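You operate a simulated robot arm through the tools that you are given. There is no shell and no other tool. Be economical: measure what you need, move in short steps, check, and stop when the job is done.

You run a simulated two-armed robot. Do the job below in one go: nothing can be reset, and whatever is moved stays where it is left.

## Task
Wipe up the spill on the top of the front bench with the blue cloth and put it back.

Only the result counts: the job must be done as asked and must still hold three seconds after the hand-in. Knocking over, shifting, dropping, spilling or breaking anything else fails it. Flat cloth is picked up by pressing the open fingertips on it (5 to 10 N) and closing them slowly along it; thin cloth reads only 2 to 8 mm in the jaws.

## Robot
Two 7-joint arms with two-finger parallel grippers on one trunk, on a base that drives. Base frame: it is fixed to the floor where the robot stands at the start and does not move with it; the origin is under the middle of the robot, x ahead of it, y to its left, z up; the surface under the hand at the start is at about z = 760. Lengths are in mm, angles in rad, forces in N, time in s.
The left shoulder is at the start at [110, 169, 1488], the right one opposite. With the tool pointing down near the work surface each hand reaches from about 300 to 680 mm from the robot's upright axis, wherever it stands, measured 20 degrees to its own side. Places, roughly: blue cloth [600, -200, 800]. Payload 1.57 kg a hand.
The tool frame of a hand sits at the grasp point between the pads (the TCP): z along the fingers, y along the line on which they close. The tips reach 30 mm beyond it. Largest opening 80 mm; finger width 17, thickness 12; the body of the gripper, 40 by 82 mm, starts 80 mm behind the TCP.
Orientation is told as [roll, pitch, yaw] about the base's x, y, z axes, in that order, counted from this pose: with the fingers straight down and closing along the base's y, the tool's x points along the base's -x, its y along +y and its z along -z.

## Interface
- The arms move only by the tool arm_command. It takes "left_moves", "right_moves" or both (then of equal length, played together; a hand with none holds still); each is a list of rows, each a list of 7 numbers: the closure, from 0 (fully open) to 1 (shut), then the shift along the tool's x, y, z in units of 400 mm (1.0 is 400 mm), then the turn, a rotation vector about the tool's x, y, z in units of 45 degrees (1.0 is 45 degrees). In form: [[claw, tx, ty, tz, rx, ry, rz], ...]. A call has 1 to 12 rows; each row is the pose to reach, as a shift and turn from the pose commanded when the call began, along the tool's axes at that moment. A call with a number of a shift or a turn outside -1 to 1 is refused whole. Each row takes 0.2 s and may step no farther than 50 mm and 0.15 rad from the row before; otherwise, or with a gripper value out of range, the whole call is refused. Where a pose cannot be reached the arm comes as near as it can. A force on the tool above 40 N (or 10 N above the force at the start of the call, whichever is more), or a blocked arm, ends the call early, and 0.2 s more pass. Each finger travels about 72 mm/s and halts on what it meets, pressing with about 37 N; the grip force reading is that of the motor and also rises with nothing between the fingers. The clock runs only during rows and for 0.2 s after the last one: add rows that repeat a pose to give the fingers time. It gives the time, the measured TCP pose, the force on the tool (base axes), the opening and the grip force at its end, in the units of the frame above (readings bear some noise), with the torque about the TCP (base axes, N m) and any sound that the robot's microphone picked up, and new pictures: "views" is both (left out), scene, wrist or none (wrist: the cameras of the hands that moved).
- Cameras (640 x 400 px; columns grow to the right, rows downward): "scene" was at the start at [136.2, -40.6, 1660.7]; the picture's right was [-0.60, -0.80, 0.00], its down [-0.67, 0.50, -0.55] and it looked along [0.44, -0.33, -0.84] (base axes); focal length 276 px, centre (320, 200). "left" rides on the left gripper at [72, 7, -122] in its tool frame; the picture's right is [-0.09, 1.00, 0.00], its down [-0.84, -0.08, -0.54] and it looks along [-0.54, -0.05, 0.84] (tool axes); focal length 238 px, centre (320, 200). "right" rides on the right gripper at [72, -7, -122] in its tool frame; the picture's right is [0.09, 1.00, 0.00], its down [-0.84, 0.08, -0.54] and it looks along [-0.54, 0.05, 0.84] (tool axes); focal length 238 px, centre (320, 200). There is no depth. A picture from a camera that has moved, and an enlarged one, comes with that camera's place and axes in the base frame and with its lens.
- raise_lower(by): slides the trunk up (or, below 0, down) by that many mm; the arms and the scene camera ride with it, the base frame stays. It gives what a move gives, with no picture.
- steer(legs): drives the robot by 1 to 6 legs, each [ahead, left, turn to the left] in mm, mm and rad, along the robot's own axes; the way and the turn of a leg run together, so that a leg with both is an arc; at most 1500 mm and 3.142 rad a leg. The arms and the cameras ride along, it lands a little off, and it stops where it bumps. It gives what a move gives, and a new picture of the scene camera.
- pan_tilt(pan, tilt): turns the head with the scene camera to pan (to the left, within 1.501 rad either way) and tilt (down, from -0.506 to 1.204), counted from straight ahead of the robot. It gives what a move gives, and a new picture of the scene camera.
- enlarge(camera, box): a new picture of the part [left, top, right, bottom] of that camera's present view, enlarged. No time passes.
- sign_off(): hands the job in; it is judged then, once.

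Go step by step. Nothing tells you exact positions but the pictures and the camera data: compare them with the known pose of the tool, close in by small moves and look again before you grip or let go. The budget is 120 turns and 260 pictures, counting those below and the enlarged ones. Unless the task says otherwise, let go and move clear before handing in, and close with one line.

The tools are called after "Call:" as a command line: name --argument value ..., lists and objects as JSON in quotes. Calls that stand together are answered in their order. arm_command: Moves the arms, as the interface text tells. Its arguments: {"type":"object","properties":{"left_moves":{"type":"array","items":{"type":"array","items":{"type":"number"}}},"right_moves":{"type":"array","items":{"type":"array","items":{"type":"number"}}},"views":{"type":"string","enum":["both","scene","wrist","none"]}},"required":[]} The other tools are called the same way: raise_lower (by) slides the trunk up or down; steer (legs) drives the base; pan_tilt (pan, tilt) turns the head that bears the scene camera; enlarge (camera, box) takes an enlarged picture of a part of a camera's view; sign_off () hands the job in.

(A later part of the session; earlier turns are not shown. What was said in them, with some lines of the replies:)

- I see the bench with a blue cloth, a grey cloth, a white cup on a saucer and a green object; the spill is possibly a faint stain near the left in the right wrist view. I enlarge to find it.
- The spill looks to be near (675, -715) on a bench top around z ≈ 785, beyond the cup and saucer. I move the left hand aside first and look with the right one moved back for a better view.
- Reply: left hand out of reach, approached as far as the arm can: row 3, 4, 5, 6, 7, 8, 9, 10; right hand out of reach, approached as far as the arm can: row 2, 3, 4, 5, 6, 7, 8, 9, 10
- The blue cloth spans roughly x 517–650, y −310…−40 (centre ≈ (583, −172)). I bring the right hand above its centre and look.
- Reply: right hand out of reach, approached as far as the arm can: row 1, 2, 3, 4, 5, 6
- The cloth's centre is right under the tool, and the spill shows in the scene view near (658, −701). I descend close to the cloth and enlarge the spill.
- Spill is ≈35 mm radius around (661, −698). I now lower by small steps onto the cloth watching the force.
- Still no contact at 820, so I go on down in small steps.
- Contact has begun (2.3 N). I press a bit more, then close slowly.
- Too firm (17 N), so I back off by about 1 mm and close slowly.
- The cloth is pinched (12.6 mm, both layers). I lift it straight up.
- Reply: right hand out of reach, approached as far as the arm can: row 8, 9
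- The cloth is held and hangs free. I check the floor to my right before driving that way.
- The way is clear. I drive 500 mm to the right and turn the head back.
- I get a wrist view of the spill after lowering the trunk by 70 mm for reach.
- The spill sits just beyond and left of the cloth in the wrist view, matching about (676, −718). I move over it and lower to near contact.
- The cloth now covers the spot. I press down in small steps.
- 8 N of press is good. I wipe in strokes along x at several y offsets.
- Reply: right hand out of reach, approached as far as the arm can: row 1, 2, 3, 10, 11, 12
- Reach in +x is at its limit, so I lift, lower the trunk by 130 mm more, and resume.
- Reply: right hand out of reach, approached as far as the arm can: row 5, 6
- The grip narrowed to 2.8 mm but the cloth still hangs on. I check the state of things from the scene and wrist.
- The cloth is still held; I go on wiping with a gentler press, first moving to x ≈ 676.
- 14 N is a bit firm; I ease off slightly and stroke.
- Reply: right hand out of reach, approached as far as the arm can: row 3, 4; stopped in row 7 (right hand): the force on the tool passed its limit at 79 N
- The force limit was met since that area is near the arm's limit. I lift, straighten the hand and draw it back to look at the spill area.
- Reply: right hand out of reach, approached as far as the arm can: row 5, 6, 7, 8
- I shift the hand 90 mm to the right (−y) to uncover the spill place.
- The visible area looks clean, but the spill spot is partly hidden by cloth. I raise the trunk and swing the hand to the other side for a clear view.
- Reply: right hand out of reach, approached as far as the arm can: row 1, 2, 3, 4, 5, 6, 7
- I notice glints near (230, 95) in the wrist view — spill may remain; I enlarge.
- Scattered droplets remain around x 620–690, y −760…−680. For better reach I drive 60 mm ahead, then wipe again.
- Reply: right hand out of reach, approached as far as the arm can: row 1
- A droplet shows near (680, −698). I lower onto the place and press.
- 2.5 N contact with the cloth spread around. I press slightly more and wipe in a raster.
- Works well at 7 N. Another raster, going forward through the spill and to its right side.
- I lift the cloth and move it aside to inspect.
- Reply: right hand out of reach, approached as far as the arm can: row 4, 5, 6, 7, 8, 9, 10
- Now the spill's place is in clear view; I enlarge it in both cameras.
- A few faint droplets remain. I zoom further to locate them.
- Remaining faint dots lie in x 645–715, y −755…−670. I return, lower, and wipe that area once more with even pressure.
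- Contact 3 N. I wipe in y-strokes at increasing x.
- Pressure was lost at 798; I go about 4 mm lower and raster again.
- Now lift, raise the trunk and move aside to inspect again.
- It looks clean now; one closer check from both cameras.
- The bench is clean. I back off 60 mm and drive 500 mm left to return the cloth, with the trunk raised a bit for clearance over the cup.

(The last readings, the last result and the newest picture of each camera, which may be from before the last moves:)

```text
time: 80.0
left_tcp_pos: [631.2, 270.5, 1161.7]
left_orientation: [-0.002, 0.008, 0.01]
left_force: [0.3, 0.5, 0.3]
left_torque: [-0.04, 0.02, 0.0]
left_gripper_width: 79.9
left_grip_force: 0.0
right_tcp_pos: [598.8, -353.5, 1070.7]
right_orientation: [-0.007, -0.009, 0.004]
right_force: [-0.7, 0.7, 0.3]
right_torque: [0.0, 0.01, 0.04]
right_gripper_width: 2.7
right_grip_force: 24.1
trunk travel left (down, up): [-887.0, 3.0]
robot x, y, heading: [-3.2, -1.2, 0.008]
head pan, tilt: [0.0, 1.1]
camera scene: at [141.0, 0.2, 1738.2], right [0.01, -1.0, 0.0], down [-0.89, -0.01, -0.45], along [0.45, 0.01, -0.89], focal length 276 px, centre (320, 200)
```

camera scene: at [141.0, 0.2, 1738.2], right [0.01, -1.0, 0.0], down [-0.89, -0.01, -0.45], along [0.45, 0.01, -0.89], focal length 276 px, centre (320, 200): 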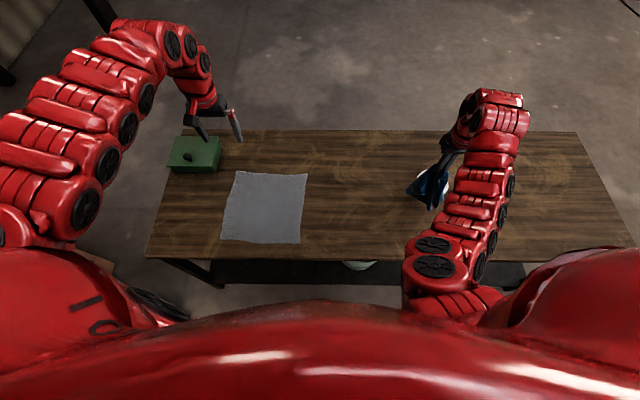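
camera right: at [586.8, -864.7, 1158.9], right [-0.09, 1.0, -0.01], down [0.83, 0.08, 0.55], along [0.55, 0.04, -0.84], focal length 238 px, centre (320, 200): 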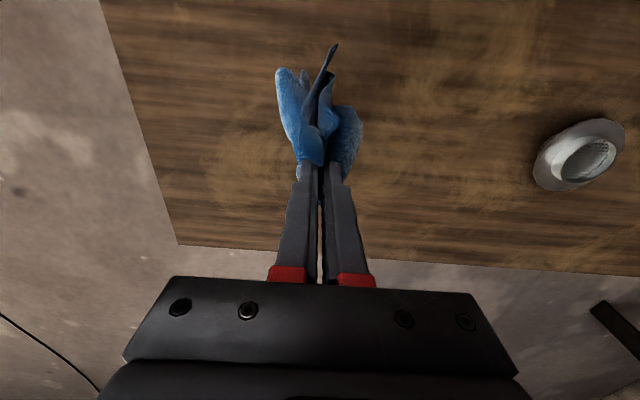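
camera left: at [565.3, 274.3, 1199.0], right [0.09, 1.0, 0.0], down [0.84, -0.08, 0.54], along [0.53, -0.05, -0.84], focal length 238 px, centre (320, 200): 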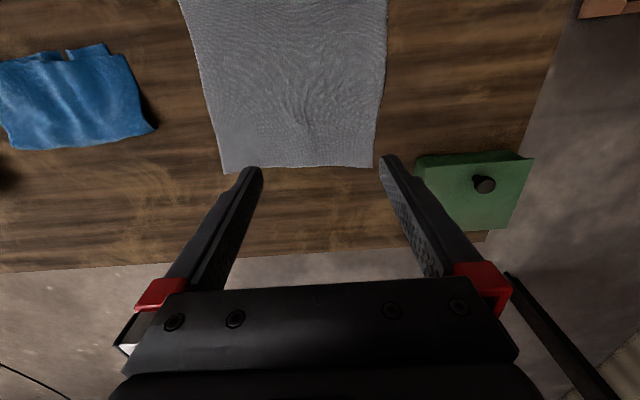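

I bring the hand over the cloth's original place and lower the trunk to its first height.

Call:
arm_command --right_moves '[[1, 0, 0.1, 0, 0, 0, 0], [1, 0, 0.2, 0, 0, 0, 0], [1, 0, 0.3, 0, 0, 0, 0], [1, 0, 0.4, 0, 0, 0, 0], [1, 0, 0.44, 0, 0, 0, 0], [1, 0, 0.44, 0, 0, 0, 0]]' --views "none"

Call:
raise_lower --by -85

Call:
enlarge --camera "right" --box '[0, 0, 640, 400]'

Call:
enlarge --camera "scene" --box '[0, 0, 640, 400]'

```text
time: 81.4
left_tcp_pos: [631.2, 270.9, 1161.6]
left_orientation: [-0.002, 0.007, 0.012]
left_force: [0.4, -0.8, -0.5]
left_torque: [0.06, 0.02, 0.0]
left_gripper_width: 79.9
left_grip_force: 0.0
right_tcp_pos: [597.7, -176.7, 1070.2]
right_orientation: [-0.01, -0.008, 0.005]
right_force: [0.6, 0.2, -1.1]
right_torque: [0.02, -0.05, 0.02]
right_gripper_width: 2.7
right_grip_force: 23.9
trunk travel left (down, up): [-887.0, 3.0]
robot x, y, heading: [-3.1, 0.1, 0.009]
head pan, tilt: [0.0, 1.1]
```

```text
time: 82.6
left_tcp_pos: [631.7, 269.8, 1076.2]
left_orientation: [-0.001, 0.007, 0.01]
left_force: [0.4, 0.5, -0.4]
left_torque: [0.03, -0.04, -0.01]
left_gripper_width: 80.2
left_grip_force: 0.1
right_tcp_pos: [596.9, -176.4, 985.3]
right_orientation: [-0.008, -0.011, 0.004]
right_force: [0.8, -0.4, -1.0]
right_torque: [0.06, 0.0, -0.01]
right_gripper_width: 2.5
right_grip_force: 24.0
trunk travel left (down, up): [-802.0, 88.0]
robot x, y, heading: [-1.8, 0.3, 0.012]
head pan, tilt: [0.0, 1.1]
```

```text
1.00 times, centred on (320, 200) of right (not enlarged: the box is as wide or as high as the picture)
camera zoom: at [524.8, -183.1, 1107.3], right [-0.1, 1.0, -0.01], down [0.83, 0.09, 0.55], along [0.55, 0.04, -0.84], focal length 238 px, centre (320, 200)
```

zoom: 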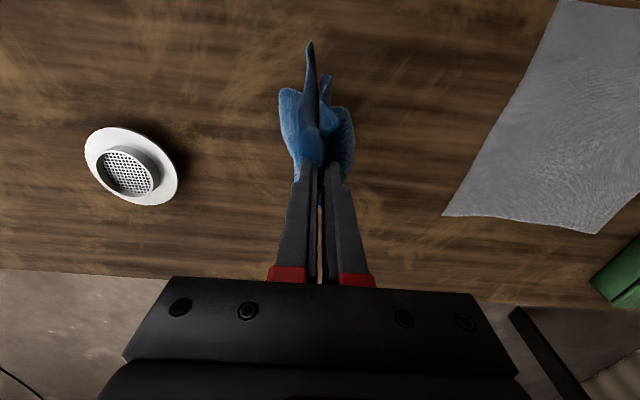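

```text
1.00 times, centred on (320, 200) of scene (not enlarged: the box is as wide or as high as the picture)
camera zoom: at [140.9, 1.3, 1653.3], right [0.01, -1.0, 0.0], down [-0.89, -0.01, -0.45], along [0.45, 0.01, -0.89], focal length 276 px, centre (320, 200)
```

zoom: 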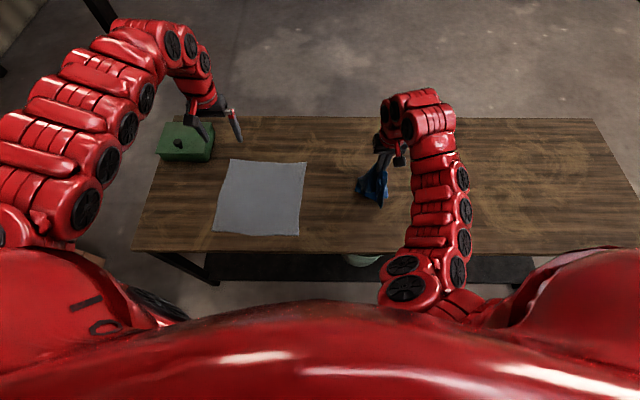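

The cup and grey cloth are unchanged. I lower the cloth onto its place.

Call:
arm_command --right_moves '[[1, 0, 0, 0.1, 0, 0, 0], [1, 0, 0, 0.2, 0, 0, 0], [1, 0, 0, 0.28, 0, 0, 0], [1, 0, 0, 0.34, 0, 0, 0], [1, 0, 0, 0.39, 0, 0, 0], [1, 0, 0, 0.43, 0, 0, 0], [1, 0, 0, 0.45, 0, 0, 0], [1, 0, 0, 0.46, 0, 0, 0], [1, 0, 0, 0.46, 0, 0, 0]]'

```text
time: 84.6
left_tcp_pos: [630.0, 271.7, 1077.5]
left_orientation: [0.0, 0.007, 0.01]
left_force: [-0.3, -0.6, 0.2]
left_torque: [0.01, -0.02, 0.0]
left_gripper_width: 80.0
left_grip_force: 0.0
right_tcp_pos: [600.7, -178.0, 800.8]
right_orientation: [-0.011, -0.008, 0.003]
right_force: [-0.3, -0.4, 1.3]
right_torque: [0.02, -0.01, 0.04]
right_gripper_width: 2.5
right_grip_force: 24.1
trunk travel left (down, up): [-802.0, 88.0]
robot x, y, heading: [-5.8, -0.5, 0.009]
head pan, tilt: [0.0, 1.1]
camera scene: at [140.8, 1.5, 1653.3], right [0.01, -1.0, 0.0], down [-0.89, -0.01, -0.45], along [0.45, 0.01, -0.89], focal length 276 px, centre (320, 200)
camera right: at [526.8, -184.4, 923.6], right [-0.1, 1.0, -0.01], down [0.83, 0.09, 0.55], along [0.55, 0.04, -0.84], focal length 238 px, centre (320, 200)
```

scene: 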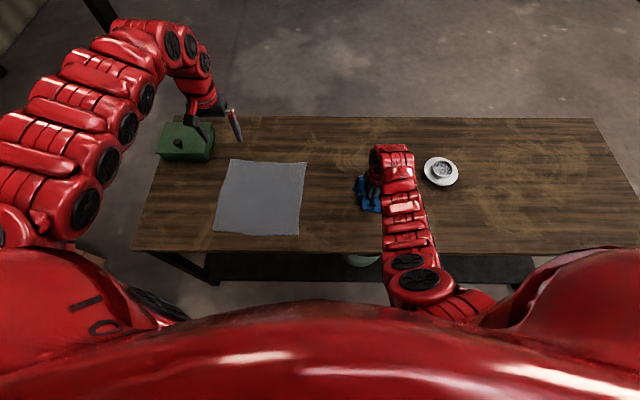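
right: 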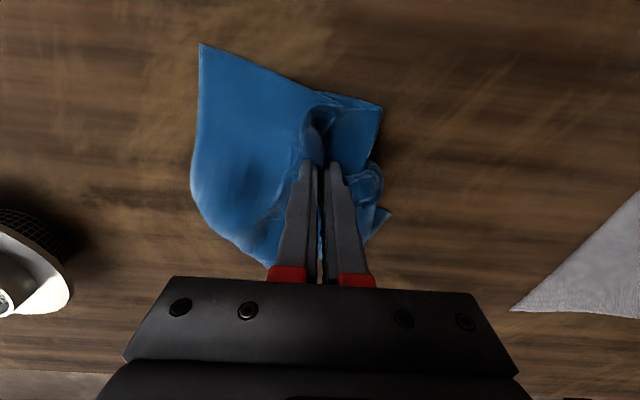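

The cloth's middle is about (591, −202); I drag it 25 mm to the left, then open the fingers slowly and rise.

Call:
arm_command --right_moves '[[1, 0, 0.03, 0, 0, 0, 0], [1, 0, 0.065, 0, 0, 0, 0], [0.9, 0, 0.065, 0, 0, 0, 0], [0.8, 0, 0.065, 0, 0, 0, 0], [0.7, 0, 0.065, 0, 0, 0, 0], [0.6, 0, 0.065, 0, 0, 0, 0], [0.6, 0, 0.065, -0.03, 0, 0, 0], [0.6, 0, 0.065, -0.08, 0, 0, 0], [0.6, 0, 0.065, -0.16, 0, 0, 0], [0.6, 0, 0.065, -0.24, 0, 0, 0], [0.6, 0, 0.065, -0.32, 0, 0, 0], [0.6, 0, 0.065, -0.32, 0, 0, 0]]'

```text
time: 87.2
left_tcp_pos: [631.3, 270.6, 1075.0]
left_orientation: [-0.003, 0.006, 0.009]
left_force: [-0.6, -0.2, 0.0]
left_torque: [0.02, 0.01, -0.04]
left_gripper_width: 79.9
left_grip_force: 0.1
right_tcp_pos: [598.5, -153.0, 929.6]
right_orientation: [-0.008, -0.009, 0.003]
right_force: [0.1, -0.5, -1.1]
right_torque: [0.02, 0.02, -0.01]
right_gripper_width: 31.7
right_grip_force: 0.1
trunk travel left (down, up): [-802.0, 88.0]
robot x, y, heading: [-0.1, -1.2, 0.006]
head pan, tilt: [0.0, 1.1]
camera scene: at [141.3, 1.0, 1653.2], right [0.01, -1.0, 0.0], down [-0.89, -0.01, -0.45], along [0.45, 0.01, -0.89], focal length 276 px, centre (320, 200)
camera right: at [524.7, -159.1, 1052.1], right [-0.1, 1.0, -0.01], down [0.83, 0.09, 0.55], along [0.55, 0.04, -0.84], focal length 238 px, centre (320, 200)
```

scene: 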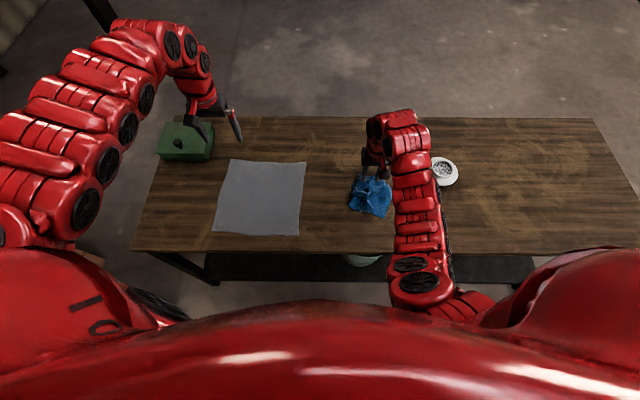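
right: 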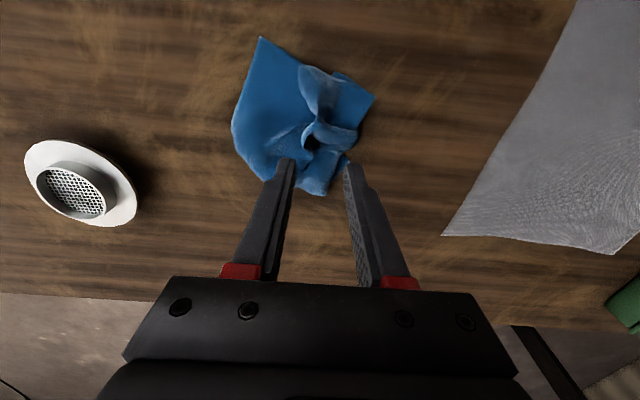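

The cloth lies free at about (603, −179), its first place. I move the hand clear, upward and to the right, and check.

Call:
arm_command --right_moves '[[0.6, 0, -0.03, -0.06, 0, 0, 0], [0.6, 0.03, -0.1, -0.12, 0, 0, 0], [0.6, 0.08, -0.2, -0.12, 0, 0, 0], [0.6, 0.13, -0.3, -0.12, 0, 0, 0], [0.6, 0.18, -0.4, -0.12, 0, 0, 0], [0.6, 0.23, -0.5, -0.12, 0, 0, 0], [0.6, 0.26, -0.6, -0.12, 0, 0, 0], [0.6, 0.28, -0.7, -0.12, 0, 0, 0], [0.6, 0.28, -0.7, -0.12, 0, 0, 0]]'

Call:
enlarge --camera "scene" --box '[320, 130, 560, 280]'

```text
time: 89.2
left_tcp_pos: [631.4, 270.0, 1076.3]
left_orientation: [-0.003, 0.008, 0.01]
left_force: [0.6, 0.1, -0.3]
left_torque: [-0.02, -0.03, 0.03]
left_gripper_width: 80.1
left_grip_force: 0.0
right_tcp_pos: [487.0, -429.9, 977.2]
right_orientation: [-0.009, -0.01, 0.002]
right_force: [0.1, -0.1, -1.3]
right_torque: [0.0, -0.02, 0.0]
right_gripper_width: 31.8
right_grip_force: 0.0
trunk travel left (down, up): [-802.0, 88.0]
robot x, y, heading: [0.6, 0.1, 0.013]
head pan, tilt: [0.0, 1.1]
camera scene: at [141.0, 1.7, 1653.2], right [0.01, -1.0, 0.0], down [-0.89, -0.01, -0.45], along [0.45, 0.0, -0.89], focal length 276 px, centre (320, 200)
camera right: at [413.5, -437.5, 1099.3], right [-0.1, 1.0, -0.01], down [0.83, 0.09, 0.55], along [0.55, 0.04, -0.84], focal length 238 px, centre (320, 200)
```

scene: 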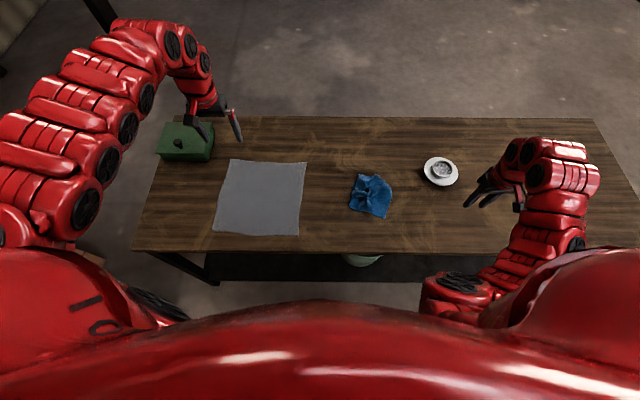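
right: 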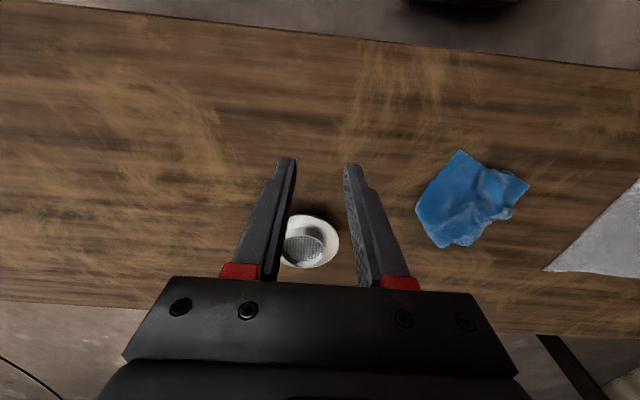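

```text
2.67 times, centred on (440, 205) of scene
camera zoom: at [141.0, 1.7, 1653.2], right [0.01, -1.0, 0.0], down [-0.89, -0.01, -0.45], along [0.45, 0.0, -0.89], focal length 735 px, centre (0, 187)
```

zoom: 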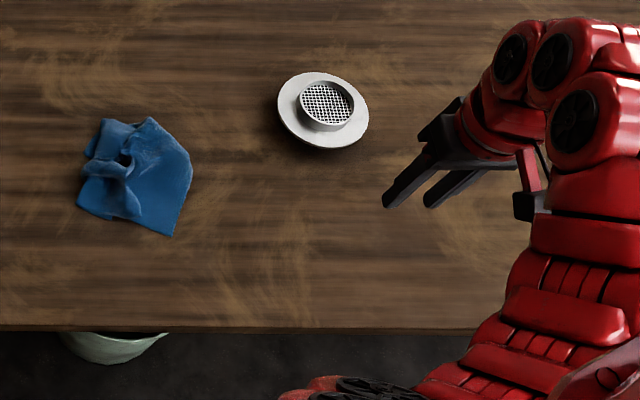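

Everything is in place; a last close look at the former spill spot.

Call:
enlarge --camera "right" --box '[60, 140, 252, 260]'

```text
3.33 times, centred on (156, 200) of right
camera zoom: at [413.5, -437.5, 1099.3], right [-0.1, 1.0, -0.01], down [0.83, 0.09, 0.55], along [0.55, 0.04, -0.84], focal length 794 px, centre (867, 200)
```

zoom: 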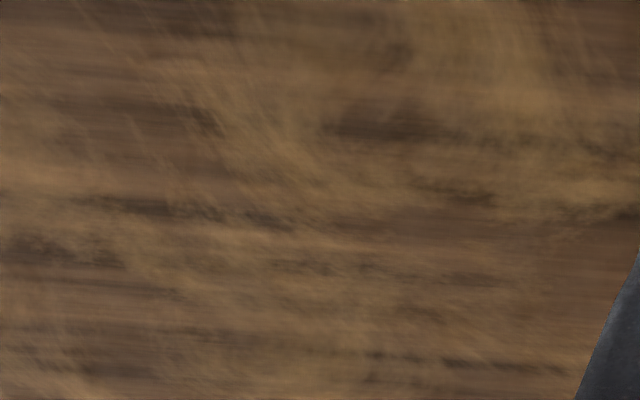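

The spot is clean, the cloth is back and free, and the hands are clear; I hand in.

Call:
sign_off

```text
The job is handed in.
```

I wiped up the spill on the front bench and put the blue cloth back where it was. In the last close-up the spot looked clean. The cloth lies loose and somewhat crumpled at about (603, −179), and nothing else on the bench looked moved.
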